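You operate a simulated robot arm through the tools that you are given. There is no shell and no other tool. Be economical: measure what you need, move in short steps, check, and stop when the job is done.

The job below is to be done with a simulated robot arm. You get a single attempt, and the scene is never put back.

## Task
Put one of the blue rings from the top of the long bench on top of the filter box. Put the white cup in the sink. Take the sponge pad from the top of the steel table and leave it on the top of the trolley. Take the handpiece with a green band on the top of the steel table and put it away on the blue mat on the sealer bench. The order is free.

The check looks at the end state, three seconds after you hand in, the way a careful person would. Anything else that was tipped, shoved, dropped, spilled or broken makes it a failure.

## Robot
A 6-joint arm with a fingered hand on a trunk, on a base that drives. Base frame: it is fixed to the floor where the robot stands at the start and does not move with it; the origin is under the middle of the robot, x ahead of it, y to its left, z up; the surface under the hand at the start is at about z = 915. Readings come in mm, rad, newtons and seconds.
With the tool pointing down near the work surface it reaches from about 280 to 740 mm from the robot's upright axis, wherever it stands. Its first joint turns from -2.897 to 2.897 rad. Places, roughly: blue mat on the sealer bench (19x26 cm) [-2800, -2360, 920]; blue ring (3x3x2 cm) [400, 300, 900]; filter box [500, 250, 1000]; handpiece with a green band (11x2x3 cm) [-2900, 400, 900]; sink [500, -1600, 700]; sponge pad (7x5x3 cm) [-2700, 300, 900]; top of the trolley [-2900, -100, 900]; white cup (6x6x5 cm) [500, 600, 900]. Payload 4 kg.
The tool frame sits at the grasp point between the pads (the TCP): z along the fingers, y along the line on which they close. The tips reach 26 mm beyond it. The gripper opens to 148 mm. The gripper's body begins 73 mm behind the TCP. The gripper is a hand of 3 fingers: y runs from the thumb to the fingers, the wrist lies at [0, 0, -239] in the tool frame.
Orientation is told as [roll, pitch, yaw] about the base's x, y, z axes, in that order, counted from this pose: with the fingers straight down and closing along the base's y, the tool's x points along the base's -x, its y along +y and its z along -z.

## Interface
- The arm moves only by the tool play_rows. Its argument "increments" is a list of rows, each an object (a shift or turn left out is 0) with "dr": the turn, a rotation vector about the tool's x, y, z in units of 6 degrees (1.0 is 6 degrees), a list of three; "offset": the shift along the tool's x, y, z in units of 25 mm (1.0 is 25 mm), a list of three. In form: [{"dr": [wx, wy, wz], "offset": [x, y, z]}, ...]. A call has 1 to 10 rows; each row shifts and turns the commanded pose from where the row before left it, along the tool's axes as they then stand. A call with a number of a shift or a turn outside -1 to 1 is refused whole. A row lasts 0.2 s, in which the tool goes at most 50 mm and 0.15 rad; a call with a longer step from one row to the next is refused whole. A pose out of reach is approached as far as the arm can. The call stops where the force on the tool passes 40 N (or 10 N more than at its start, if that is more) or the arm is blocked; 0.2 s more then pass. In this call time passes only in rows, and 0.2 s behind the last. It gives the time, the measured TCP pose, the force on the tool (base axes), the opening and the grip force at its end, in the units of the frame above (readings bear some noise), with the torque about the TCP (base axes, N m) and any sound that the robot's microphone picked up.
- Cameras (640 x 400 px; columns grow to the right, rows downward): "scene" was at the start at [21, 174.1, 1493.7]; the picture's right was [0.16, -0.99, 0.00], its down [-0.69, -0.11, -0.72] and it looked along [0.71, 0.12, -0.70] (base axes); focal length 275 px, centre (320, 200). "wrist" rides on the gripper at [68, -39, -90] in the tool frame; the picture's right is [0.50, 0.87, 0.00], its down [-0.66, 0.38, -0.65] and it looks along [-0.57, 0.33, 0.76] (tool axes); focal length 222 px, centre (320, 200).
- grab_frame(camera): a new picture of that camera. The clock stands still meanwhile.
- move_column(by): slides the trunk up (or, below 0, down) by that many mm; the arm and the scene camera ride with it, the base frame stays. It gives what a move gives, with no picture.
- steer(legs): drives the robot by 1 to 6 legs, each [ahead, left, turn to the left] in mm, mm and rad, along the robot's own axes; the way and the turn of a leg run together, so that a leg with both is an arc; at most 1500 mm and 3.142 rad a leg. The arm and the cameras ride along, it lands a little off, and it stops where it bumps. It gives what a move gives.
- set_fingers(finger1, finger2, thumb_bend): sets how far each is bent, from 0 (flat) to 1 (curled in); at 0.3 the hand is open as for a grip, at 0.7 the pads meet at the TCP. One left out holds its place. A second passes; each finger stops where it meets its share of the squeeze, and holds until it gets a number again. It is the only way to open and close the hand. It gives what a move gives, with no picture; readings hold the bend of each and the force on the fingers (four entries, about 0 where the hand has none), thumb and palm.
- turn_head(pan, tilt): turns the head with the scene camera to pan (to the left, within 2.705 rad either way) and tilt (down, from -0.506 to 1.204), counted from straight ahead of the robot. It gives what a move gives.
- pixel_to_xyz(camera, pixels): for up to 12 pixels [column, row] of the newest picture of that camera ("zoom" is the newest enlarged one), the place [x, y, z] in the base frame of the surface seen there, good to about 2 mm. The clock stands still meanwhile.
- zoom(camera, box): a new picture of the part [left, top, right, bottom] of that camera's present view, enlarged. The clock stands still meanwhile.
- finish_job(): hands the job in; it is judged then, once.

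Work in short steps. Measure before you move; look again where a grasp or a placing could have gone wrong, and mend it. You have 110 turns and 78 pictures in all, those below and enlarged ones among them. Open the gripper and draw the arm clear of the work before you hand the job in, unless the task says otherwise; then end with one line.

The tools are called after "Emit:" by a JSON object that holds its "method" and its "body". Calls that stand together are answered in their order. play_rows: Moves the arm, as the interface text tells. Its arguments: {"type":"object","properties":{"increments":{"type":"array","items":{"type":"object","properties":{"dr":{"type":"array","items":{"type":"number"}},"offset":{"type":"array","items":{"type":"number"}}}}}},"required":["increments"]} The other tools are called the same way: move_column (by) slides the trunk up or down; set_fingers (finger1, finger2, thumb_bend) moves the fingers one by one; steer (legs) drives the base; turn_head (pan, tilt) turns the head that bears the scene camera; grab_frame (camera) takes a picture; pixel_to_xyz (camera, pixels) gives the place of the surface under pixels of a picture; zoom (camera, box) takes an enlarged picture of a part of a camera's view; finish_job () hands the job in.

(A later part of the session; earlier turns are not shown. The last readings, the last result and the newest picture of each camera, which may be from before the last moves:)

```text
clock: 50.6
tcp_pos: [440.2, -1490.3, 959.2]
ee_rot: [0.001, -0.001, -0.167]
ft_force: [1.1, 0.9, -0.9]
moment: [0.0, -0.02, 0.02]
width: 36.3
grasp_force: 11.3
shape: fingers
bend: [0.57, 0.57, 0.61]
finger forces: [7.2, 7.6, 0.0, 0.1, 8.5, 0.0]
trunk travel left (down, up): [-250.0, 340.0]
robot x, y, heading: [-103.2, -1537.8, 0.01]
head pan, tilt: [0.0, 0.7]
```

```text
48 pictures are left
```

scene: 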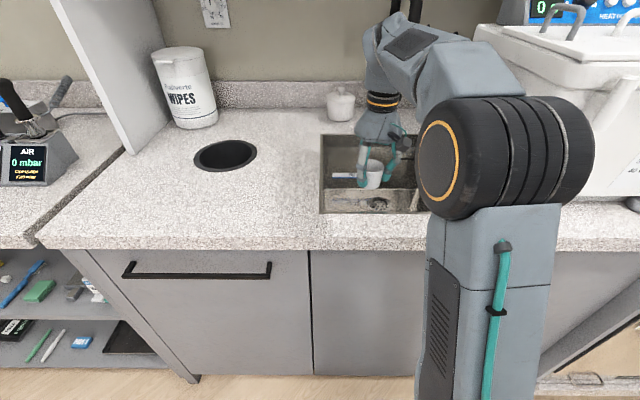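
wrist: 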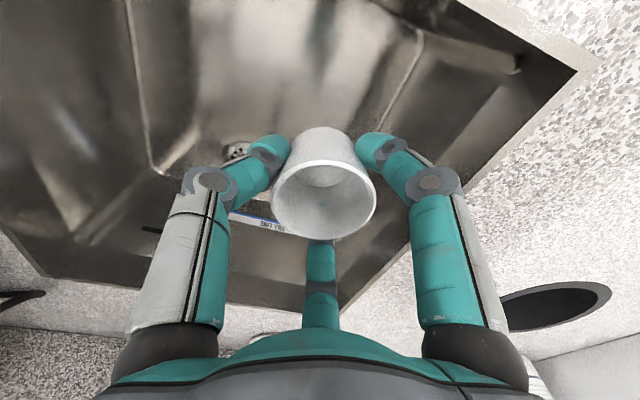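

A thin label strip is at the back wall of the sink; the floor below the cup is free. I lower 175 mm with the arm.

Emit:
{"method": "play_rows", "body": {"increments": [{"offset": [0, 0, 1]}, {"offset": [0, 0, 1]}, {"offset": [0, 0, 1]}, {"offset": [0, 0, 1]}, {"offset": [0, 0, 1]}, {"offset": [0, 0, 1]}, {"offset": [0, 0, 1]}]}}

Emit:
{"method": "grab_frame", "body": {"camera": "wrist"}}

Emit:
{"method": "grab_frame", "body": {"camera": "scene"}}

```text
clock: 52.2
tcp_pos: [439.3, -1489.5, 783.5]
ee_rot: [-0.001, 0.0, -0.168]
ft_force: [-0.1, 0.2, 0.2]
moment: [0.0, -0.04, 0.01]
width: 36.1
grasp_force: 11.4
shape: fingers
bend: [0.57, 0.57, 0.61]
finger forces: [7.2, 7.5, 0.1, 0.1, 8.3, 0.1]
trunk travel left (down, up): [-250.0, 340.0]
robot x, y, heading: [-105.3, -1538.2, 0.003]
head pan, tilt: [0.0, 0.7]
```

```text
47 pictures are left
```

wrist: 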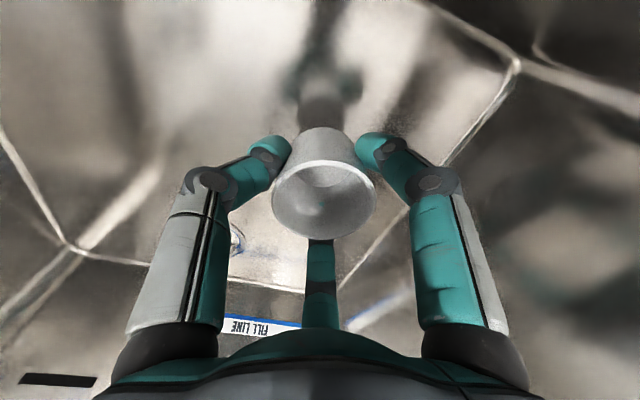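

```text
46 pictures are left
```

scene: 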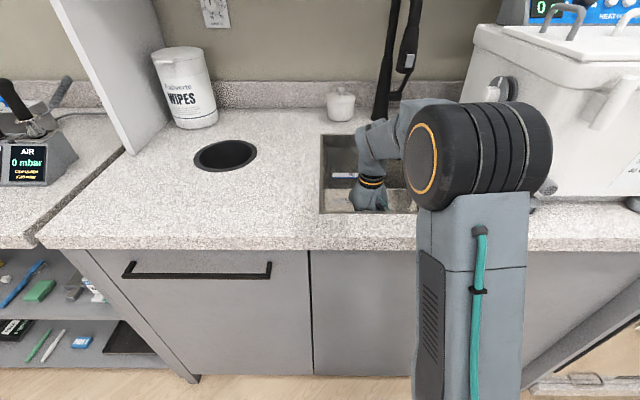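

Fill line is on the back wall; cup bottom is ~33 mm above the floor. I lower 31 mm, then feel for contact.

Emit:
{"method": "play_rows", "body": {"increments": [{"offset": [0, 0, 0.7]}, {"offset": [0, 0, 0.4]}, {"offset": [0, 0, 0.12]}]}}

Emit:
{"method": "play_rows", "body": {"increments": [{"offset": [0, 0, 0.08]}]}}

```text
clock: 53.0
tcp_pos: [438.2, -1489.5, 755.9]
ee_rot: [0.0, 0.0, -0.167]
ft_force: [0.4, 0.0, -0.6]
moment: [-0.03, -0.01, -0.02]
width: 36.1
grasp_force: 12.0
shape: fingers
bend: [0.57, 0.57, 0.61]
finger forces: [7.2, 7.7, 0.1, 0.1, 8.5, 0.0]
trunk travel left (down, up): [-250.0, 340.0]
robot x, y, heading: [-103.7, -1537.9, 0.01]
head pan, tilt: [0.0, 0.7]
```

```text
clock: 53.4
tcp_pos: [438.7, -1489.0, 751.8]
ee_rot: [-0.001, 0.0, -0.167]
ft_force: [-0.4, 0.2, -0.5]
moment: [-0.01, 0.02, 0.03]
width: 36.1
grasp_force: 12.0
shape: fingers
bend: [0.57, 0.57, 0.61]
finger forces: [7.2, 7.7, 0.1, 0.0, 8.4, 0.0]
trunk travel left (down, up): [-250.0, 340.0]
robot x, y, heading: [-101.6, -1537.3, 0.004]
head pan, tilt: [0.0, 0.7]
```

Emit:
{"method": "play_rows", "body": {"increments": [{"offset": [0, 0, 0.1]}]}}

```text
clock: 53.8
tcp_pos: [439.7, -1488.8, 749.8]
ee_rot: [0.0, 0.001, -0.168]
ft_force: [-0.4, 0.1, 1.0]
moment: [-0.03, 0.01, 0.0]
width: 36.0
grasp_force: 11.3
shape: fingers
bend: [0.57, 0.57, 0.61]
finger forces: [7.1, 7.7, 0.1, 0.1, 8.5, 0.0]
trunk travel left (down, up): [-250.0, 340.0]
robot x, y, heading: [-102.4, -1535.2, 0.008]
head pan, tilt: [0.0, 0.7]
```

Contact is just beginning (1 N at z 749.8). I go 1.5 mm more and release.

Emit:
{"method": "play_rows", "body": {"increments": [{"offset": [0, 0, 0.06]}]}}

Emit:
{"method": "set_fingers", "body": {"finger1": 0.45, "finger2": 0.45, "thumb_bend": 0.45}}

Emit:
{"method": "grab_frame", "body": {"camera": "wrist"}}

```text
clock: 54.2
tcp_pos: [439.7, -1489.7, 748.5]
ee_rot: [0.0, -0.003, -0.168]
ft_force: [-0.4, 0.2, 7.4]
moment: [0.06, 0.05, -0.03]
width: 36.0
grasp_force: 11.7
shape: fingers
bend: [0.57, 0.57, 0.61]
finger forces: [7.2, 7.8, 0.0, 0.1, 9.0, 0.0]
trunk travel left (down, up): [-250.0, 340.0]
robot x, y, heading: [-95.9, -1539.4, 0.003]
head pan, tilt: [0.0, 0.7]
```

```text
clock: 55.2
tcp_pos: [440.1, -1489.6, 748.3]
ee_rot: [-0.001, 0.0, -0.168]
ft_force: [1.1, 1.0, 0.2]
moment: [-0.03, 0.03, 0.0]
width: 78.3
grasp_force: 0.0
shape: fingers
bend: [0.45, 0.45, 0.45]
finger forces: [0.0, 0.0, 0.0, 0.0, 0.0, 0.1]
trunk travel left (down, up): [-250.0, 340.0]
robot x, y, heading: [-101.3, -1541.3, 0.004]
head pan, tilt: [0.0, 0.7]
```

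```text
45 pictures are left
```

wrist: 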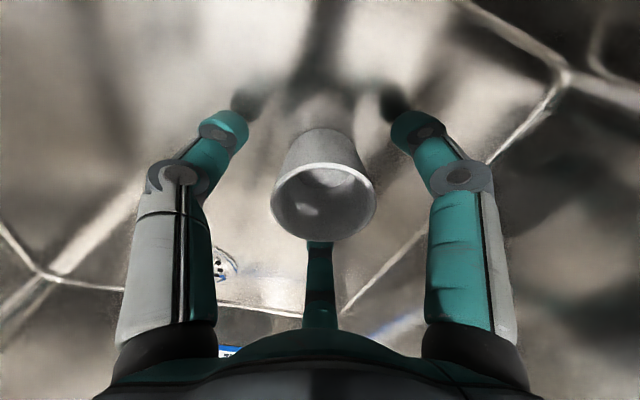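

The cup stands free on the sink floor. I lift straight out, raise the trunk, and retract over the counter front.

Emit:
{"method": "play_rows", "body": {"increments": [{"offset": [0, 0, -0.6]}, {"offset": [0, 0, -1]}, {"offset": [0, 0, -1]}, {"offset": [0, 0, -1]}, {"offset": [0, 0, -1]}, {"offset": [0, 0, -1]}, {"offset": [0, 0, -1]}, {"offset": [0, 0, -1]}, {"offset": [0, 0, -1]}]}}

Emit:
{"method": "move_column", "body": {"by": 200}}

Emit:
{"method": "grab_frame", "body": {"camera": "wrist"}}

Emit:
{"method": "turn_head", "body": {"pan": 2.7, "tilt": 0.35}}

Emit:
{"method": "grab_frame", "body": {"camera": "scene"}}

```text
clock: 57.2
tcp_pos: [441.2, -1488.8, 962.5]
ee_rot: [0.001, 0.0, -0.168]
ft_force: [0.0, -0.4, 0.2]
moment: [0.0, 0.03, 0.02]
width: 78.1
grasp_force: 0.0
shape: fingers
bend: [0.45, 0.45, 0.45]
finger forces: [0.0, 0.1, 0.0, 0.0, 0.0, 0.1]
trunk travel left (down, up): [-250.0, 340.0]
robot x, y, heading: [-100.1, -1539.6, 0.006]
head pan, tilt: [0.0, 0.7]
```

```text
clock: 59.3
tcp_pos: [440.9, -1488.4, 1163.1]
ee_rot: [0.0, 0.0, -0.167]
ft_force: [0.4, 0.0, 0.5]
moment: [0.0, -0.01, -0.01]
width: 78.1
grasp_force: 0.1
shape: fingers
bend: [0.45, 0.45, 0.45]
finger forces: [0.0, 0.1, 0.1, 0.0, 0.1, 0.1]
trunk travel left (down, up): [-450.0, 140.0]
robot x, y, heading: [-98.4, -1537.6, 0.009]
head pan, tilt: [0.0, 0.7]
```

```text
44 pictures are left
```

wrist: 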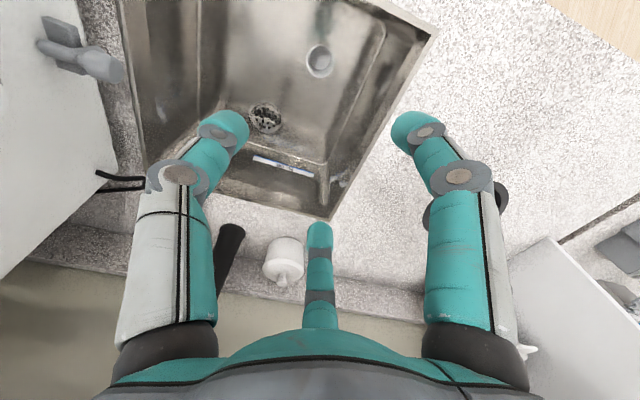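

```text
clock: 61.7
tcp_pos: [440.8, -1488.5, 1161.5]
ee_rot: [0.001, 0.001, -0.17]
ft_force: [-0.6, -0.4, -0.5]
moment: [0.01, -0.04, 0.03]
width: 78.3
grasp_force: 0.0
shape: fingers
bend: [0.45, 0.45, 0.45]
finger forces: [0.0, 0.1, 0.0, 0.0, 0.0, 0.1]
trunk travel left (down, up): [-450.0, 140.0]
robot x, y, heading: [-99.1, -1539.8, 0.005]
head pan, tilt: [2.7, 0.351]
```

```text
43 pictures are left
```

scene: 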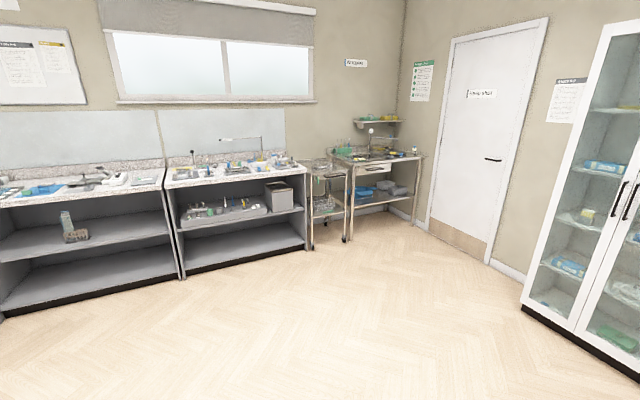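

The cup stands in the sink. The steel table (380,158) and trolley (328,170) are across clear floor; I measure their edges.

Emit:
{"method": "pixel_to_xyz", "body": {"camera": "scene", "pixels": [[354, 163], [422, 155], [330, 158], [346, 175], [310, 177], [345, 240], [349, 240], [416, 222], [305, 165], [180, 185], [437, 235], [308, 250]]}}

Emit:
{"method": "zoom", "body": {"camera": "scene", "box": [290, 100, 450, 200]}}

```text
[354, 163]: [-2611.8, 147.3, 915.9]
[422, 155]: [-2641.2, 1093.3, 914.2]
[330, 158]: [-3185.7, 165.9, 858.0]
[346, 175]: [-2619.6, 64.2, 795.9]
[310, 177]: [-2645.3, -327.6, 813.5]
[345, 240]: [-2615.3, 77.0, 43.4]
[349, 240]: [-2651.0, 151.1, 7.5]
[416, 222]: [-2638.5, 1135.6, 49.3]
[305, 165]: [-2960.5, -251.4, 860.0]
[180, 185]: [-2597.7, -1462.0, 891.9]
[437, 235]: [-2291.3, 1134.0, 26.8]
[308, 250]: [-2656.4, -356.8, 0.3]
```

```text
4.00 times, centred on (370, 150) of scene
```

zoom: 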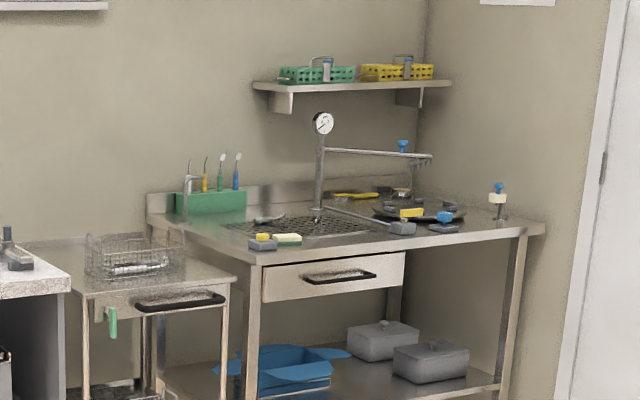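

I back off 700 mm, turn half around, and drive diagonally to about (−1950, 260), facing the steel table.

Emit:
{"method": "steer", "body": {"legs": [[-700, 0, 0], [0, 0, 3.137], [600, -900, 0], [550, -900, 0]]}}

Emit:
{"method": "turn_head", "body": {"pan": 0.15, "tilt": 0.45}}

Emit:
{"method": "grab_frame", "body": {"camera": "scene"}}

```text
clock: 83.0
tcp_pos: [-2383.7, 318.9, 1162.9]
ee_rot: [0.0, 0.0, 2.898]
ft_force: [-0.3, 0.3, 0.3]
moment: [-0.02, 0.02, 0.0]
width: 78.3
grasp_force: 0.0
shape: fingers
bend: [0.45, 0.45, 0.45]
finger forces: [0.0, 0.0, 0.0, 0.1, 0.1, 0.2]
trunk travel left (down, up): [-450.0, 140.0]
robot x, y, heading: [-1840.0, 321.1, 3.069]
head pan, tilt: [2.7, 0.351]
```

```text
clock: 85.3
tcp_pos: [-2382.8, 318.7, 1164.1]
ee_rot: [0.0, -0.001, 2.899]
ft_force: [-0.2, 0.1, -0.2]
moment: [0.0, 0.01, 0.02]
width: 77.9
grasp_force: 0.1
shape: fingers
bend: [0.45, 0.45, 0.45]
finger forces: [0.0, 0.1, 0.1, 0.0, 0.0, 0.0]
trunk travel left (down, up): [-450.0, 140.0]
robot x, y, heading: [-1839.8, 328.7, 3.075]
head pan, tilt: [0.15, 0.45]
```

```text
41 pictures are left
```

scene: 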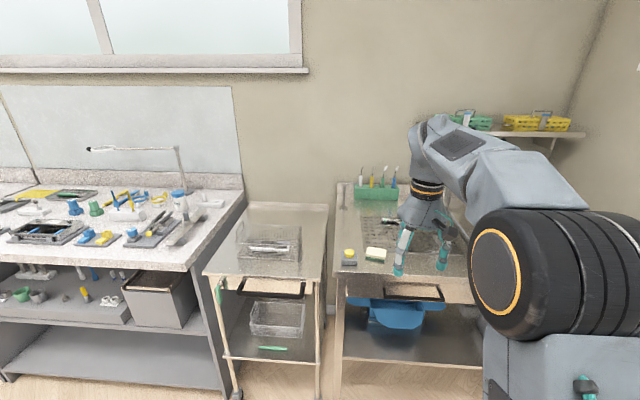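

Sponge candidates are at (376,253) and (348,257). I drive closer and straighten heading, then zoom.

Emit:
{"method": "steer", "body": {"legs": [[410, 0, 0.066]]}}

Emit:
{"method": "turn_head", "body": {"pan": 0.2, "tilt": 0.75}}

Emit:
{"method": "grab_frame", "body": {"camera": "scene"}}

Emit:
{"method": "grab_frame", "body": {"camera": "wrist"}}

```text
clock: 87.8
tcp_pos: [-2791.9, 298.5, 1162.2]
ee_rot: [0.0, 0.0, 2.962]
ft_force: [0.2, 0.3, 0.1]
moment: [0.02, 0.03, 0.01]
width: 78.4
grasp_force: 0.1
shape: fingers
bend: [0.45, 0.45, 0.45]
finger forces: [0.0, 0.0, 0.0, 0.1, 0.0, 0.0]
trunk travel left (down, up): [-450.0, 140.0]
robot x, y, heading: [-2250.9, 341.7, 3.137]
head pan, tilt: [0.15, 0.45]
```

```text
clock: 88.6
tcp_pos: [-2789.6, 298.0, 1163.2]
ee_rot: [0.0, 0.001, 2.962]
ft_force: [0.0, 0.3, 0.5]
moment: [0.02, -0.04, -0.03]
width: 78.3
grasp_force: 0.1
shape: fingers
bend: [0.45, 0.45, 0.45]
finger forces: [0.0, 0.1, 0.0, 0.0, 0.0, 0.0]
trunk travel left (down, up): [-450.0, 140.0]
robot x, y, heading: [-2249.4, 341.3, 3.137]
head pan, tilt: [0.201, 0.75]
```

```text
40 pictures are left
```

scene: 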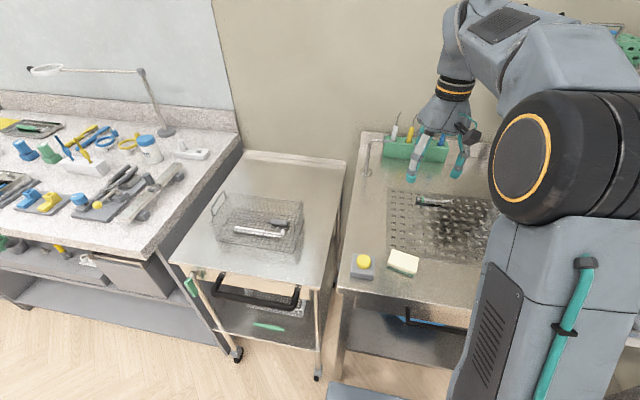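

```text
39 pictures are left
```

wrist: 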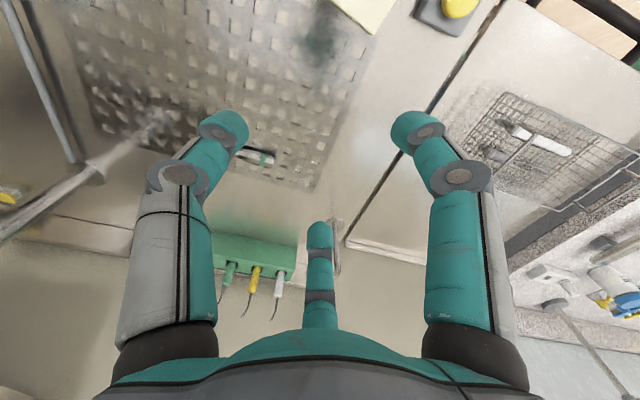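

The cream sponge with green underside is at (403,263), the green-banded handpiece at (433,202) on the perforated tray. I measure them, and free trolley areas.

Emit:
{"method": "pixel_to_xyz", "body": {"camera": "scene", "pixels": [[393, 250], [420, 258], [413, 275], [387, 267], [403, 262], [362, 262], [418, 200], [448, 204], [325, 185], [275, 172], [230, 275], [345, 160]]}}

Emit:
{"method": "zoom", "body": {"camera": "scene", "box": [340, 150, 500, 290]}}

```text
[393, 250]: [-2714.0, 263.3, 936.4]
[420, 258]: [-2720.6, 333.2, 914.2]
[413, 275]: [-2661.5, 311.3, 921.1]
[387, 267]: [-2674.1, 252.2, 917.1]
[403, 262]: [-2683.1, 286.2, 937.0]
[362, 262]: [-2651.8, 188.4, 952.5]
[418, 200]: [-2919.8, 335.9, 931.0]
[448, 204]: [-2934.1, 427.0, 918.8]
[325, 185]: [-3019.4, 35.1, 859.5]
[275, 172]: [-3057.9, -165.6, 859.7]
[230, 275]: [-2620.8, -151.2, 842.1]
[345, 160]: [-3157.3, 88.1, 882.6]
```

```text
2.86 times, centred on (420, 220) of scene
```

zoom: 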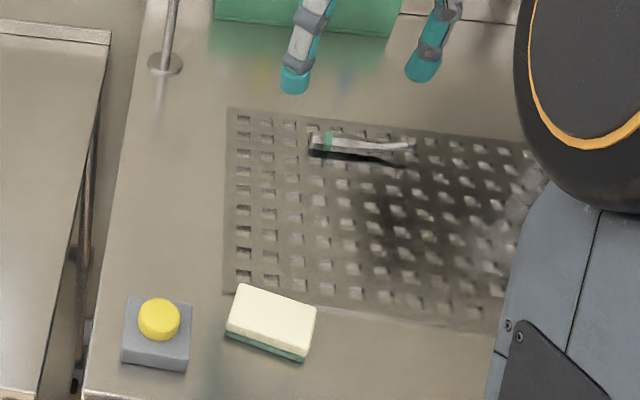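

I take the sponge's top corners and the handpiece's geometry from the zoom.

Emit:
{"method": "pixel_to_xyz", "body": {"camera": "zoom", "pixels": [[242, 287], [313, 309], [299, 352], [231, 328], [271, 320], [311, 141], [311, 152], [328, 143], [345, 143], [375, 146], [412, 145], [360, 148]]}}

Emit:
{"method": "zoom", "body": {"camera": "scene", "box": [400, 180, 464, 220]}}

```text
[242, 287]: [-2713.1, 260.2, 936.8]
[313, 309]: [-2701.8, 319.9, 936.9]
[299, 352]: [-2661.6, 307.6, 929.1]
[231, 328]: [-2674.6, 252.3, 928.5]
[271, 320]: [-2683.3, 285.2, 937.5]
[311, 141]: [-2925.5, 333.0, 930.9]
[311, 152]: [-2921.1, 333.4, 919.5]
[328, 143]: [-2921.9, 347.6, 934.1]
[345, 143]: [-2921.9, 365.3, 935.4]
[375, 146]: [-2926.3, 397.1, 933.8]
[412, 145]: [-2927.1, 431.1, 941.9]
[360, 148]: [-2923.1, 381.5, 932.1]
```

```text
10.00 times, centred on (432, 200) of scene
```

zoom: 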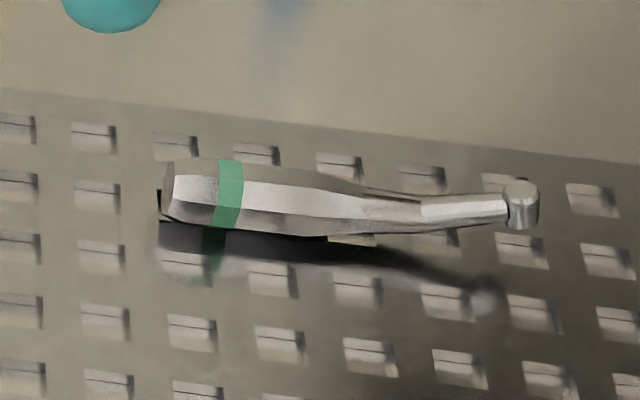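

Sponge centre ≈ (−2688,285), long axis nearly along the current thumb direction, top z 937. I move over it (TCP at (−2687,292)) and descend partway with fingers at 0.4.

Emit:
{"method": "play_rows", "body": {"increments": [{"offset": [0.82, -0.1, 0]}, {"offset": [0.82, -0.1, 0]}, {"offset": [0.82, -0.1, 0]}, {"offset": [0.82, -0.1, 0]}, {"offset": [0.82, -0.1, 0]}, {"offset": [0, 0, 1]}, {"offset": [0, 0, 1]}, {"offset": [0, 0, 1]}, {"offset": [0, 0, 1]}, {"offset": [0, 0, 1]}]}}

Emit:
{"method": "set_fingers", "body": {"finger1": 0.4, "finger2": 0.4, "thumb_bend": 0.4}}

Emit:
{"method": "grab_frame", "body": {"camera": "wrist"}}

```text
clock: 90.8
tcp_pos: [-2691.1, 293.7, 1038.4]
ee_rot: [0.001, 0.0, 2.961]
ft_force: [0.4, -0.4, 0.0]
moment: [-0.04, -0.01, 0.02]
width: 78.1
grasp_force: 0.0
shape: fingers
bend: [0.45, 0.45, 0.45]
finger forces: [0.1, 0.1, 0.0, 0.1, 0.0, 0.0]
trunk travel left (down, up): [-450.0, 140.0]
robot x, y, heading: [-2249.5, 342.4, 3.139]
head pan, tilt: [0.201, 0.75]
```

```text
clock: 91.8
tcp_pos: [-2690.5, 293.5, 1039.1]
ee_rot: [0.0, 0.0, 2.963]
ft_force: [0.3, 0.0, -0.1]
moment: [-0.03, 0.0, -0.03]
width: 94.4
grasp_force: 0.1
shape: fingers
bend: [0.4, 0.4, 0.4]
finger forces: [0.1, 0.0, 0.0, 0.1, 0.0, 0.0]
trunk travel left (down, up): [-450.0, 140.0]
robot x, y, heading: [-2248.1, 342.0, 3.136]
head pan, tilt: [0.201, 0.75]
```

```text
36 pictures are left
```

wrist: 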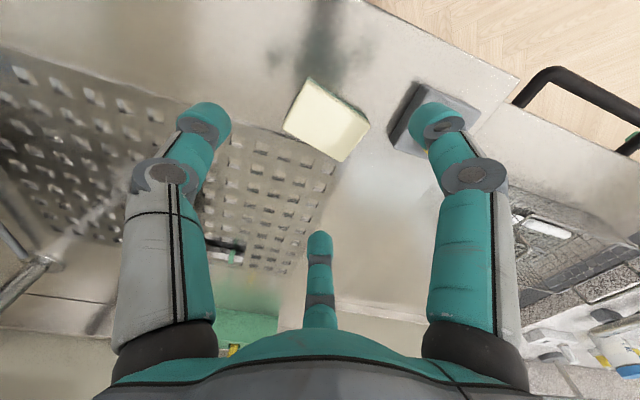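

I verify the sponge corners from this view and the edge of the neighbouring plate.

Emit:
{"method": "pixel_to_xyz", "body": {"camera": "wrist", "pixels": [[314, 79], [366, 124], [341, 159], [287, 128], [325, 118], [420, 86], [393, 145], [480, 112]]}}

```text
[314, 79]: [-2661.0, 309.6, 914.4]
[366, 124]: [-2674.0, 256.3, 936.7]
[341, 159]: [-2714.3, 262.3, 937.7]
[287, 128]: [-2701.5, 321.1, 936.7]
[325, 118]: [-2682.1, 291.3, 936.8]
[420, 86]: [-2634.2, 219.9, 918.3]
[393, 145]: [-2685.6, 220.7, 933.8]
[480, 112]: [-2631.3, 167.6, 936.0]
```

Sponge centre (−2688,287), about 60×41 mm. I nudge 3 mm and descend to z ≈ 955, then close in steps.

Emit:
{"method": "play_rows", "body": {"increments": [{"offset": [0.12, 0.03, 1]}, {"offset": [0, 0, 1]}, {"offset": [0, 0, 0.8]}, {"offset": [0, 0, 0.52]}]}}

Emit:
{"method": "set_fingers", "body": {"finger1": 0.57, "finger2": 0.57, "thumb_bend": 0.57}}

Emit:
{"method": "grab_frame", "body": {"camera": "wrist"}}

```text
clock: 92.8
tcp_pos: [-2685.9, 293.2, 955.8]
ee_rot: [0.001, -0.001, 2.96]
ft_force: [0.3, 0.1, 0.5]
moment: [0.01, -0.01, 0.06]
width: 94.5
grasp_force: 0.1
shape: fingers
bend: [0.4, 0.4, 0.4]
finger forces: [0.0, 0.0, 0.1, 0.0, 0.1, 0.0]
trunk travel left (down, up): [-450.0, 140.0]
robot x, y, heading: [-2250.8, 341.4, 3.137]
head pan, tilt: [0.201, 0.75]
```

```text
clock: 93.8
tcp_pos: [-2685.4, 292.3, 956.7]
ee_rot: [0.001, 0.0, 2.963]
ft_force: [-1.0, -0.4, -0.1]
moment: [-0.03, -0.02, -0.03]
width: 45.0
grasp_force: 0.1
shape: fingers
bend: [0.55, 0.55, 0.56]
finger forces: [0.5, 0.6, 0.1, 0.0, 0.5, 0.1]
trunk travel left (down, up): [-450.0, 140.0]
robot x, y, heading: [-2246.6, 341.4, 3.135]
head pan, tilt: [0.201, 0.75]
```

```text
35 pictures are left
```

wrist: 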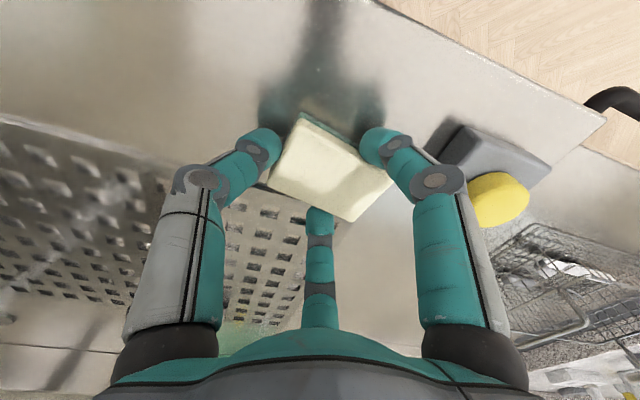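

All three fingers touch the sponge as planned. I squeeze and lift 60 mm.

Emit:
{"method": "set_fingers", "body": {"finger1": 0.66, "finger2": 0.66, "thumb_bend": 0.66}}

Emit:
{"method": "play_rows", "body": {"increments": [{"offset": [0, 0, -0.4]}, {"offset": [0, 0, -1]}, {"offset": [0, 0, -1]}, {"offset": [0, 0, -1]}, {"offset": [0, 0, -1]}]}}

Emit:
{"method": "grab_frame", "body": {"camera": "wrist"}}

```text
clock: 94.8
tcp_pos: [-2685.0, 292.6, 956.0]
ee_rot: [0.0, -0.001, 2.962]
ft_force: [-0.4, -0.2, 0.5]
moment: [0.0, -0.02, 0.03]
width: 31.1
grasp_force: 10.3
shape: fingers
bend: [0.57, 0.57, 0.63]
finger forces: [7.5, 7.3, 0.1, 0.0, 5.4, 0.1]
trunk travel left (down, up): [-450.0, 140.0]
robot x, y, heading: [-2246.6, 340.8, 3.131]
head pan, tilt: [0.201, 0.75]
```

```text
clock: 96.0
tcp_pos: [-2682.7, 289.2, 1065.7]
ee_rot: [0.0, 0.0, 2.959]
ft_force: [0.3, -0.2, 0.4]
moment: [0.03, 0.01, 0.01]
width: 31.2
grasp_force: 10.1
shape: fingers
bend: [0.57, 0.57, 0.63]
finger forces: [7.5, 7.3, 0.1, 0.0, 4.9, 0.0]
trunk travel left (down, up): [-450.0, 140.0]
robot x, y, heading: [-2250.7, 340.4, 3.135]
head pan, tilt: [0.201, 0.75]
```

```text
34 pictures are left
```

wrist: 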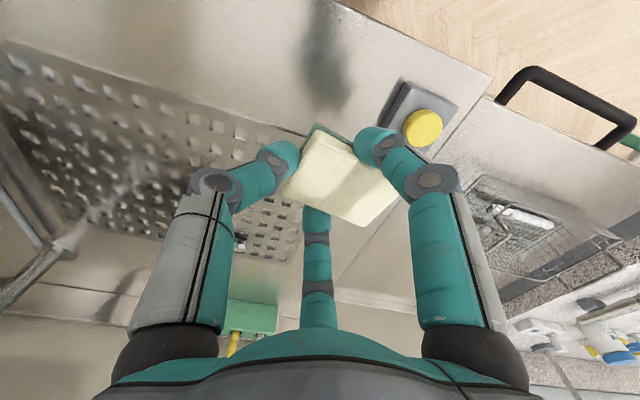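

Sponge is held. I drive 300 mm left (toward −y) to face the trolley and look for a free spot beside the basket.

Emit:
{"method": "steer", "body": {"legs": [[0, 320, 0]]}}

Emit:
{"method": "turn_head", "body": {"pan": 0.2, "tilt": 0.85}}

Emit:
{"method": "grab_frame", "body": {"camera": "scene"}}

Emit:
{"method": "grab_frame", "body": {"camera": "wrist"}}

```text
clock: 98.1
tcp_pos: [-2685.4, -31.1, 1065.1]
ee_rot: [0.001, -0.001, 2.961]
ft_force: [-0.5, 0.0, -0.1]
moment: [0.05, 0.02, 0.0]
width: 31.1
grasp_force: 10.3
shape: fingers
bend: [0.57, 0.57, 0.63]
finger forces: [7.4, 7.3, 0.1, 0.0, 4.9, 0.1]
trunk travel left (down, up): [-450.0, 140.0]
robot x, y, heading: [-2250.8, 20.5, 3.139]
head pan, tilt: [0.201, 0.75]
```

```text
clock: 98.8
tcp_pos: [-2685.3, -30.1, 1064.6]
ee_rot: [0.001, 0.0, 2.96]
ft_force: [-0.1, 1.0, -0.7]
moment: [0.01, 0.02, 0.01]
width: 31.1
grasp_force: 10.0
shape: fingers
bend: [0.57, 0.57, 0.63]
finger forces: [7.5, 7.3, 0.0, 0.0, 5.0, 0.0]
trunk travel left (down, up): [-450.0, 140.0]
robot x, y, heading: [-2251.3, 20.3, 3.134]
head pan, tilt: [0.201, 0.85]
```

```text
33 pictures are left
```

scene: 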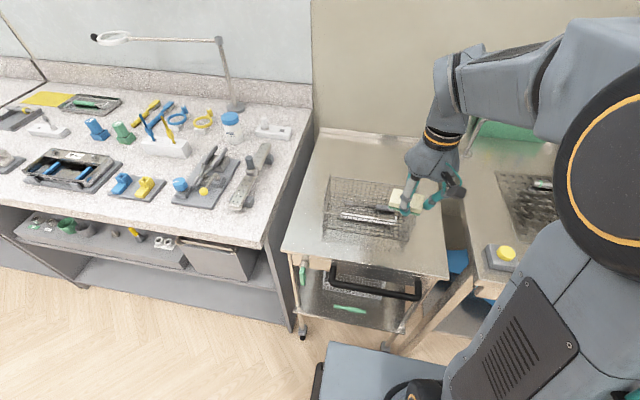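

```text
32 pictures are left
```

wrist: 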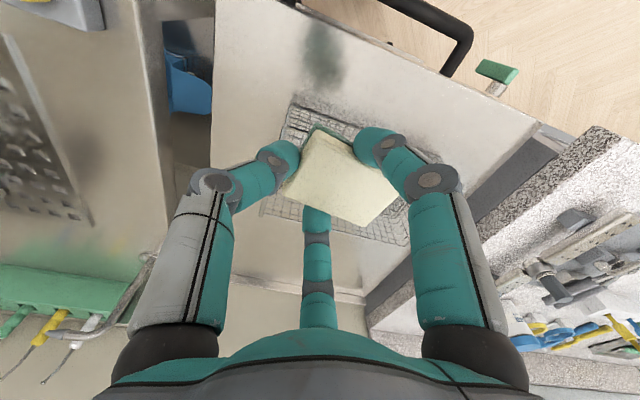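

I measure the basket footprint and trolley top edges.

Emit:
{"method": "pixel_to_xyz", "body": {"camera": "scene", "pixels": [[283, 250], [447, 277], [360, 255], [415, 258], [322, 236], [411, 243], [330, 180], [425, 225], [425, 245], [300, 220], [400, 150]]}}

Emit:
{"method": "pixel_to_xyz", "body": {"camera": "wrist", "pixels": [[295, 104], [268, 210], [405, 243], [430, 155], [250, 130], [230, 60], [525, 125], [240, 230], [290, 60]]}}

Emit:
{"method": "zoom", "body": {"camera": "scene", "box": [270, 120, 470, 290]}}

```text
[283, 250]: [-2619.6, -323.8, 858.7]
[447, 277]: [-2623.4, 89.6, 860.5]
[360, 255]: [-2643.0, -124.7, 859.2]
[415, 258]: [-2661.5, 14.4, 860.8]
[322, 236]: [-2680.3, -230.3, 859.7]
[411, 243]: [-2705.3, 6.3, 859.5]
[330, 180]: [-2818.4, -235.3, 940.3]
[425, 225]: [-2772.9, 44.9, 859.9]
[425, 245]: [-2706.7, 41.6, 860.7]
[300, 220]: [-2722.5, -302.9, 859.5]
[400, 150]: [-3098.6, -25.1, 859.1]
```

```text
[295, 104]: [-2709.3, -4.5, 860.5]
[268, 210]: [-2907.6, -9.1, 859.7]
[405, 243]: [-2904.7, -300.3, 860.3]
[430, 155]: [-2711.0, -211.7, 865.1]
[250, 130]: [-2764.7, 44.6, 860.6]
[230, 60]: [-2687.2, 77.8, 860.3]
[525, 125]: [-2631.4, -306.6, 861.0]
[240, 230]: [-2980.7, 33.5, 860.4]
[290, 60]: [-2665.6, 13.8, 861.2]
```

```text
2.35 times, centred on (370, 205) of scene
```

zoom: 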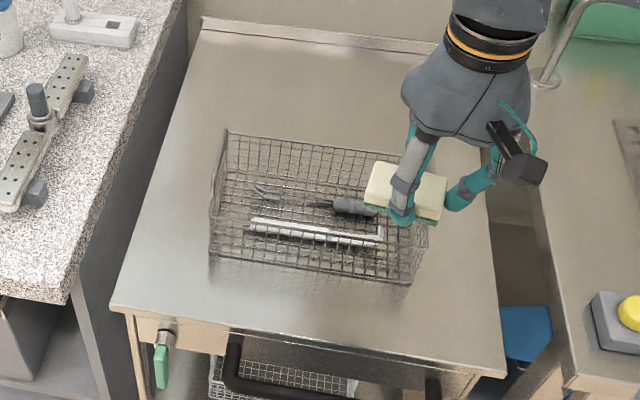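

Basket occupies x −2708…−2908, y −240…−5 (to z 940); the right strip y 0…90 is free. I place the sponge at about (−2725,43): move over, descend partway.

Emit:
{"method": "play_rows", "body": {"increments": [{"offset": [-0.697, -0.93, 0]}, {"offset": [-0.697, -0.93, 0]}, {"offset": [-0.697, -0.93, 0]}, {"offset": [0, 0, 1]}, {"offset": [0, 0, 1]}, {"offset": [0, 0, 1]}, {"offset": [0, 0, 1]}]}}

Emit:
{"method": "grab_frame", "body": {"camera": "scene"}}

Emit:
{"method": "grab_frame", "body": {"camera": "wrist"}}

```text
clock: 100.4
tcp_pos: [-2723.1, 48.0, 968.1]
ee_rot: [-0.001, -0.002, 2.96]
ft_force: [0.8, 0.8, 3.5]
moment: [-0.17, 0.04, 0.0]
width: 29.4
grasp_force: 11.4
shape: fingers
bend: [0.57, 0.58, 0.63]
finger forces: [8.0, 8.6, 0.0, 0.0, 5.1, 0.1]
trunk travel left (down, up): [-450.0, 140.0]
robot x, y, heading: [-2249.4, 18.1, 3.131]
head pan, tilt: [0.201, 0.85]
```

```text
30 pictures are left
```

scene: 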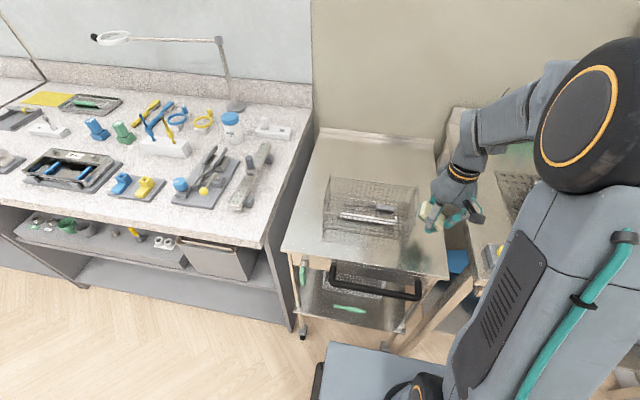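

```text
29 pictures are left
```

wrist: 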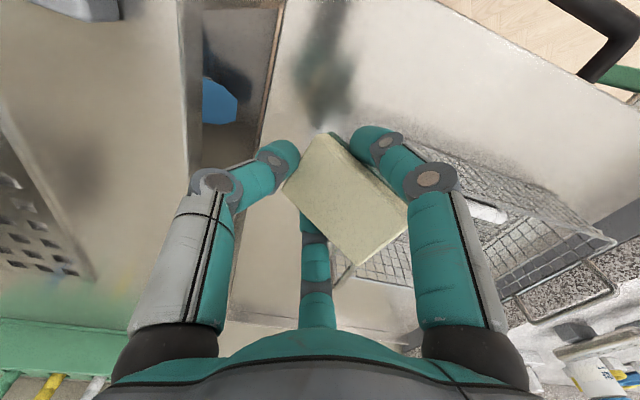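

A 3.5 N upward force appeared: perhaps the sponge touches the basket rim. I raise 30 mm and zoom in.

Emit:
{"method": "play_rows", "body": {"increments": [{"offset": [0, 0, -1]}, {"offset": [0, 0, -0.4]}]}}

Emit:
{"method": "zoom", "body": {"camera": "scene", "box": [300, 150, 500, 290]}}

Emit:
{"method": "zoom", "body": {"camera": "wrist", "box": [200, 100, 600, 350]}}

```text
clock: 101.0
tcp_pos: [-2724.4, 47.4, 1000.8]
ee_rot: [-0.001, 0.001, 2.961]
ft_force: [-0.2, 1.1, 0.1]
moment: [-0.01, 0.01, -0.02]
width: 28.2
grasp_force: 9.7
shape: fingers
bend: [0.57, 0.57, 0.64]
finger forces: [7.9, 7.5, 0.1, 0.0, 3.4, 0.0]
trunk travel left (down, up): [-450.0, 140.0]
robot x, y, heading: [-2249.2, 18.0, 3.136]
head pan, tilt: [0.201, 0.85]
```

```text
2.86 times, centred on (400, 220) of scene
```

zoom: 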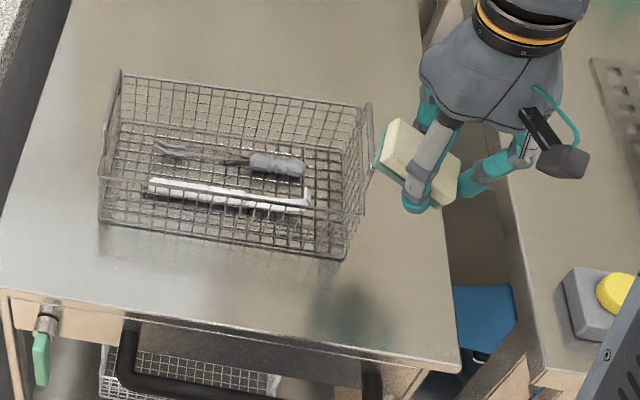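

```text
1.60 times, centred on (400, 225) of wrist
```

zoom: 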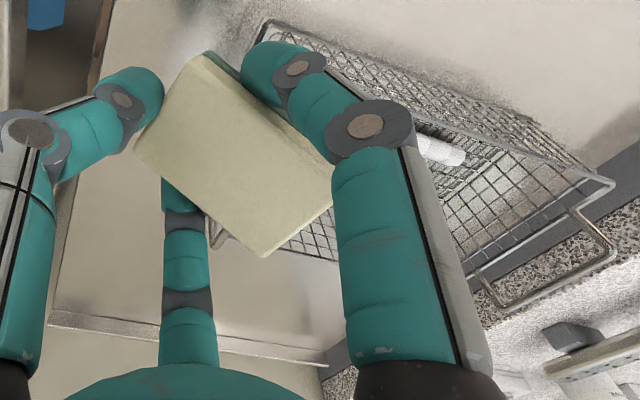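

The basket has a wire handle protruding on its right side which the sponge touched, tilting it in the grip. I measure the handle extent and whether the basket moved.

Emit:
{"method": "pixel_to_xyz", "body": {"camera": "zoom", "pixels": [[272, 22], [612, 182], [611, 250], [480, 272], [215, 232], [208, 215], [225, 248], [300, 250], [205, 52], [140, 145], [265, 255], [330, 170]]}}

Emit:
{"method": "pixel_to_xyz", "body": {"camera": "scene", "pixels": [[429, 187], [430, 220], [418, 240], [322, 228], [428, 205], [425, 222]]}}

```text
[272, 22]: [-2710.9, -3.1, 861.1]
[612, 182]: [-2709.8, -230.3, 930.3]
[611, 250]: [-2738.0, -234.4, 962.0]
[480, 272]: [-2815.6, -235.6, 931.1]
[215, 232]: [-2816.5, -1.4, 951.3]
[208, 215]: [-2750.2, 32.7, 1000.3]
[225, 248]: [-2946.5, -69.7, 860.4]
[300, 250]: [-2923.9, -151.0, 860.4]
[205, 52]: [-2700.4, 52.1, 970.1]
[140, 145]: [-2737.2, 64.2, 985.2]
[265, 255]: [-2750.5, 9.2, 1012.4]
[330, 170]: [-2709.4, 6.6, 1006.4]
```

```text
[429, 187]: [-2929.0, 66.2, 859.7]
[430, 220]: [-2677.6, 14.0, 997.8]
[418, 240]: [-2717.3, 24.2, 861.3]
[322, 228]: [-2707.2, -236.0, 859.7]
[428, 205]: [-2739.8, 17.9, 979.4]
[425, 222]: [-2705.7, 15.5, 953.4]
```

The basket hasn't moved (front x −2710, y −2), its end handles rise to z 962 and it ends at x −2816. The area behind it is free, so I raise and go to (−2900,−60).

Emit:
{"method": "play_rows", "body": {"increments": [{"offset": [0, 0, -1]}, {"offset": [0, 0, -1]}, {"offset": [-0.77, 0.684, 0]}, {"offset": [-0.77, 0.684, 0]}, {"offset": [-0.77, 0.684, 0]}, {"offset": [-0.77, 0.684, 0]}, {"offset": [-0.77, 0.684, 0]}, {"offset": [-0.77, 0.684, 0]}, {"offset": [-0.77, 0.684, 0]}, {"offset": [-0.77, 0.684, 0]}]}}

Emit:
{"method": "play_rows", "body": {"increments": [{"offset": [0, 0, 1]}, {"offset": [0, 0, 1]}, {"offset": [0, 0, 1]}, {"offset": [0, 0, 1]}]}}

Emit:
{"method": "grab_frame", "body": {"camera": "wrist"}}

Emit:
{"method": "grab_frame", "body": {"camera": "scene"}}

```text
clock: 103.2
tcp_pos: [-2900.4, -59.6, 1050.0]
ee_rot: [-0.001, -0.001, 2.96]
ft_force: [-0.1, 0.6, -0.8]
moment: [0.0, -0.01, 0.0]
width: 28.4
grasp_force: 9.5
shape: fingers
bend: [0.57, 0.57, 0.64]
finger forces: [7.7, 7.5, 0.0, 0.1, 3.2, 0.1]
trunk travel left (down, up): [-450.0, 140.0]
robot x, y, heading: [-2248.8, 20.5, 3.129]
head pan, tilt: [0.201, 0.85]
```

```text
clock: 104.2
tcp_pos: [-2899.6, -59.1, 949.0]
ee_rot: [0.0, 0.001, 2.958]
ft_force: [0.4, -0.3, -0.3]
moment: [0.02, 0.0, -0.01]
width: 28.1
grasp_force: 9.1
shape: fingers
bend: [0.57, 0.57, 0.64]
finger forces: [7.7, 7.5, 0.0, 0.0, 3.1, 0.1]
trunk travel left (down, up): [-450.0, 140.0]
robot x, y, heading: [-2249.7, 20.8, 3.136]
head pan, tilt: [0.201, 0.85]
```

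```text
26 pictures are left
```

wrist: 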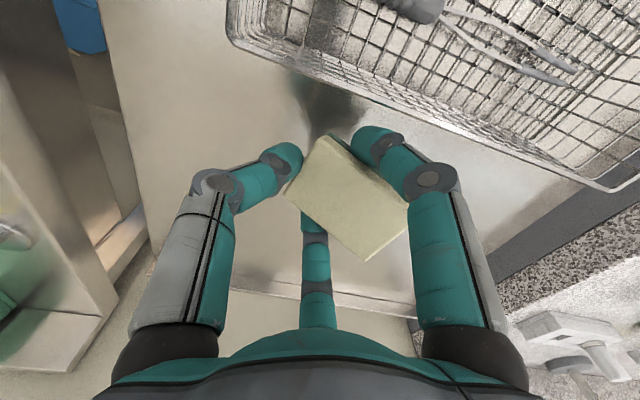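

```text
25 pictures are left
```

scene: 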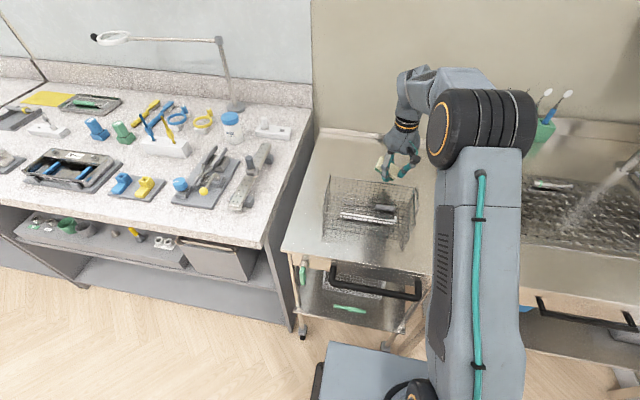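

Clear space below. I lower to contact (expected near z 909) and press gently to flatten the sponge.

Emit:
{"method": "play_rows", "body": {"increments": [{"offset": [0, 0, 0.8]}, {"offset": [0, 0, 0.6]}, {"offset": [0, 0, 0.2]}, {"offset": [0, 0, 0.2]}]}}

```text
clock: 105.2
tcp_pos: [-2899.3, -58.5, 906.9]
ee_rot: [0.001, 0.001, 2.959]
ft_force: [-0.3, -0.1, 1.0]
moment: [0.03, 0.03, -0.05]
width: 27.9
grasp_force: 8.9
shape: fingers
bend: [0.57, 0.57, 0.64]
finger forces: [7.7, 7.4, 0.0, 0.1, 3.1, 0.0]
trunk travel left (down, up): [-450.0, 140.0]
robot x, y, heading: [-2247.0, 22.4, 3.137]
head pan, tilt: [0.201, 0.85]
```

Emit:
{"method": "play_rows", "body": {"increments": [{"offset": [0, 0, 0.12]}, {"offset": [0, 0, 0.1]}]}}

Emit:
{"method": "set_fingers", "body": {"finger1": 0.45, "finger2": 0.45, "thumb_bend": 0.45}}

Emit:
{"method": "grab_frame", "body": {"camera": "wrist"}}

```text
clock: 105.8
tcp_pos: [-2900.6, -58.5, 899.1]
ee_rot: [0.0, -0.001, 2.96]
ft_force: [-0.4, 0.6, 1.2]
moment: [0.02, -0.03, 0.01]
width: 28.1
grasp_force: 9.0
shape: fingers
bend: [0.57, 0.57, 0.64]
finger forces: [7.7, 7.4, 0.0, 0.0, 3.1, 0.0]
trunk travel left (down, up): [-450.0, 140.0]
robot x, y, heading: [-2248.1, 21.4, 3.134]
head pan, tilt: [0.201, 0.85]
```

```text
clock: 106.8
tcp_pos: [-2900.6, -60.0, 899.8]
ee_rot: [0.001, 0.0, 2.959]
ft_force: [-1.4, 1.0, 0.1]
moment: [0.0, 0.0, -0.04]
width: 77.8
grasp_force: 0.2
shape: fingers
bend: [0.46, 0.45, 0.45]
finger forces: [0.9, 0.0, 0.0, 0.1, 0.0, 0.1]
trunk travel left (down, up): [-450.0, 140.0]
robot x, y, heading: [-2251.0, 23.8, 3.132]
head pan, tilt: [0.201, 0.85]
```

```text
24 pictures are left
```

wrist: 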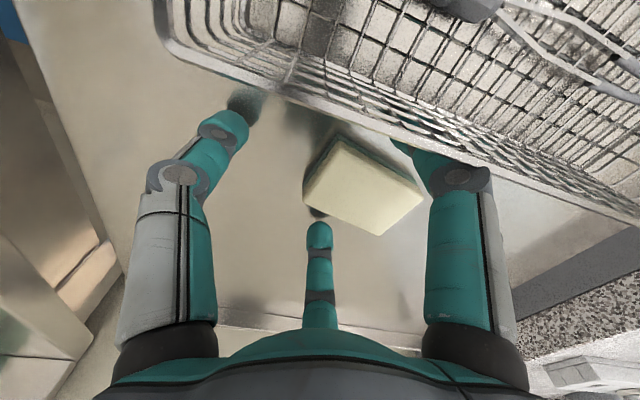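

Sponge is down. Finger 1 is near the basket rim, so I measure rim and fingertip before rising.

Emit:
{"method": "pixel_to_xyz", "body": {"camera": "wrist", "pixels": [[385, 138], [300, 100], [470, 165], [405, 148], [440, 175], [335, 145], [415, 193], [372, 228], [310, 195], [365, 190]]}}

```text
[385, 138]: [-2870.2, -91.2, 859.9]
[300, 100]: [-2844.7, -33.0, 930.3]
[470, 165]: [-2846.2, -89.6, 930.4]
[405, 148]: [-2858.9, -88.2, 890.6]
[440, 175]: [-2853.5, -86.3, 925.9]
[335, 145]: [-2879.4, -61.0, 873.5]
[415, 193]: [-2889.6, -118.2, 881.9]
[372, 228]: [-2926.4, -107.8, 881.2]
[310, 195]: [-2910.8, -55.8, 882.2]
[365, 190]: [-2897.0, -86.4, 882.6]
```

The rim's back edge is at x ≈ −2846 and finger 1 nearly touches it. I shift 8 mm away (−x), then rise straight up.

Emit:
{"method": "play_rows", "body": {"increments": [{"offset": [-0.31, 0.06, 0]}, {"offset": [0, 0, -0.5]}, {"offset": [0, 0, -1]}, {"offset": [0, 0, -1]}, {"offset": [0, 0, -1]}, {"offset": [0, 0, -1]}, {"offset": [0, 0, -1]}, {"offset": [0, 0, -1]}]}}

Emit:
{"method": "grab_frame", "body": {"camera": "wrist"}}

```text
clock: 108.6
tcp_pos: [-2906.6, -62.1, 1062.4]
ee_rot: [-0.001, 0.0, 2.96]
ft_force: [-0.5, 0.1, 0.2]
moment: [-0.02, 0.03, -0.03]
width: 78.2
grasp_force: 0.0
shape: fingers
bend: [0.45, 0.45, 0.45]
finger forces: [0.0, 0.0, 0.0, 0.0, 0.0, 0.1]
trunk travel left (down, up): [-450.0, 140.0]
robot x, y, heading: [-2251.0, 21.6, 3.135]
head pan, tilt: [0.201, 0.85]
```

```text
23 pictures are left
```

wrist: 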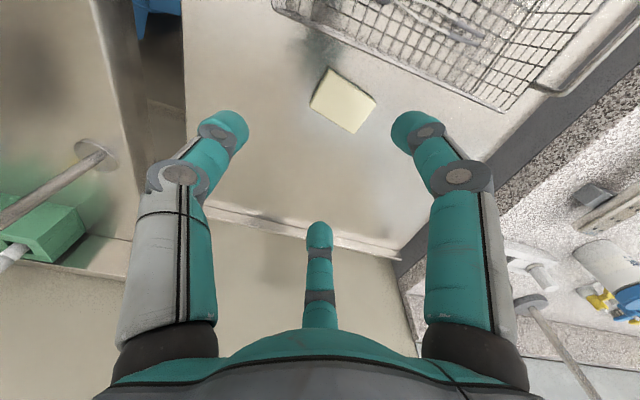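

The sponge lies flat on the trolley at (343,100). Next the handpiece: I retract toward the robot while rising, then slide right 370 mm.

Emit:
{"method": "play_rows", "body": {"increments": [{"offset": [0, 0, -1]}, {"offset": [0, 0, -1]}, {"offset": [1, -0.18, -0.4]}, {"offset": [1, -0.18, -0.4]}, {"offset": [1, -0.18, -0.4]}, {"offset": [1, -0.18, -0.4]}, {"offset": [1, -0.18, -0.4]}, {"offset": [1, -0.18, 0]}, {"offset": [1, -0.18, 0]}, {"offset": [1, -0.18, 0]}]}}

Emit:
{"method": "steer", "body": {"legs": [[0, -370, 0]]}}

Emit:
{"method": "play_rows", "body": {"increments": [{"dr": [0, 0, 1]}, {"dr": [0, 0, 1]}, {"dr": [0, 0, 1]}, {"dr": [0, 0, 1]}, {"dr": [0, 0, 1]}, {"dr": [0, 0, 1]}, {"dr": [0, 0, 1]}, {"dr": [0, 0, 1]}, {"dr": [0, 0, 1]}, {"dr": [0, 0, 1]}]}}

Emit:
{"method": "turn_head", "body": {"pan": -0.05, "tilt": 0.65}}

Emit:
{"method": "grab_frame", "body": {"camera": "scene"}}

```text
clock: 110.8
tcp_pos: [-2703.4, -60.1, 1162.0]
ee_rot: [0.001, 0.0, 2.96]
ft_force: [-0.1, 0.6, 0.2]
moment: [0.02, -0.05, 0.01]
width: 78.4
grasp_force: 0.0
shape: fingers
bend: [0.45, 0.45, 0.45]
finger forces: [0.0, 0.0, 0.0, 0.0, 0.1, 0.1]
trunk travel left (down, up): [-450.0, 140.0]
robot x, y, heading: [-2248.2, 19.7, 3.133]
head pan, tilt: [0.201, 0.85]
```

```text
clock: 113.2
tcp_pos: [-2703.4, 304.7, 1162.3]
ee_rot: [0.001, 0.001, 2.968]
ft_force: [-0.3, -0.9, -0.2]
moment: [0.04, -0.02, -0.02]
width: 78.4
grasp_force: 0.0
shape: fingers
bend: [0.45, 0.45, 0.45]
finger forces: [0.0, 0.0, 0.0, 0.1, 0.0, 0.0]
trunk travel left (down, up): [-450.0, 140.0]
robot x, y, heading: [-2249.9, 389.2, -3.139]
head pan, tilt: [0.201, 0.85]
```

```text
clock: 115.4
tcp_pos: [-2703.6, 305.5, 1162.3]
ee_rot: [-0.001, 0.0, 1.921]
ft_force: [0.8, -0.1, 0.5]
moment: [0.01, 0.02, -0.02]
width: 78.2
grasp_force: 0.0
shape: fingers
bend: [0.45, 0.45, 0.45]
finger forces: [0.0, 0.0, 0.1, 0.0, 0.0, 0.0]
trunk travel left (down, up): [-450.0, 140.0]
robot x, y, heading: [-2249.5, 390.3, -3.143]
head pan, tilt: [0.201, 0.85]
```

```text
clock: 116.1
tcp_pos: [-2702.6, 305.8, 1162.0]
ee_rot: [0.0, -0.002, 1.922]
ft_force: [-0.6, -0.1, 0.3]
moment: [0.02, -0.05, 0.01]
width: 78.1
grasp_force: 0.1
shape: fingers
bend: [0.45, 0.45, 0.45]
finger forces: [0.0, 0.1, 0.0, 0.0, 0.0, 0.0]
trunk travel left (down, up): [-450.0, 140.0]
robot x, y, heading: [-2251.0, 389.1, -3.141]
head pan, tilt: [-0.051, 0.649]
```

```text
22 pictures are left
```

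scene: 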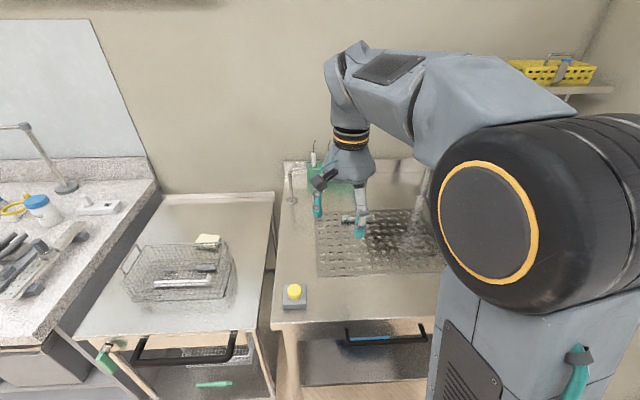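

Sponge visible at (207,241) on the trolley. I finish the yaw to π/2 and look with the wrist camera for the handpiece and gauge stand.

Emit:
{"method": "play_rows", "body": {"increments": [{"dr": [0, 0, 1]}, {"dr": [0, 0, 1]}, {"dr": [0, 0, 1]}, {"dr": [0, 0, 0.35]}]}}

Emit:
{"method": "pixel_to_xyz", "body": {"camera": "scene", "pixels": [[425, 185], [412, 225], [428, 175], [291, 180], [350, 170], [345, 215]]}}

Emit:
{"method": "grab_frame", "body": {"camera": "wrist"}}

```text
clock: 117.1
tcp_pos: [-2703.0, 305.8, 1162.2]
ee_rot: [-0.001, 0.002, 1.57]
ft_force: [0.6, -0.3, -0.3]
moment: [-0.02, -0.01, 0.04]
width: 78.2
grasp_force: 0.0
shape: fingers
bend: [0.45, 0.45, 0.45]
finger forces: [0.0, 0.0, 0.1, 0.0, 0.0, 0.0]
trunk travel left (down, up): [-450.0, 140.0]
robot x, y, heading: [-2247.4, 391.1, -3.138]
head pan, tilt: [-0.051, 0.649]
```

```text
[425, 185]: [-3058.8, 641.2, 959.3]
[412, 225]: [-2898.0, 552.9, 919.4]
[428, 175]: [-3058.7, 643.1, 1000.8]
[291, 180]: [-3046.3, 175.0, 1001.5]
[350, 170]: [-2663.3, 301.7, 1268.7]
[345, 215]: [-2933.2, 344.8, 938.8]
```

```text
21 pictures are left
```

wrist: 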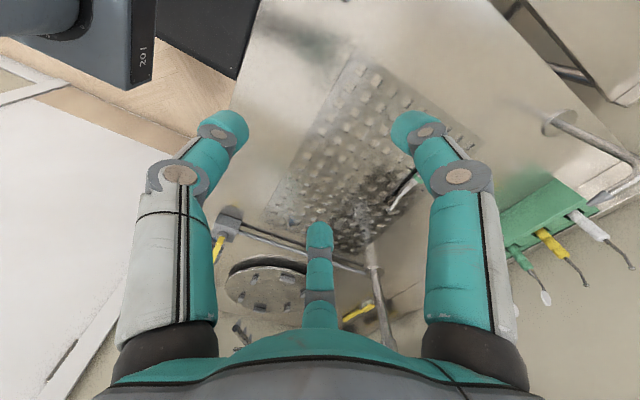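

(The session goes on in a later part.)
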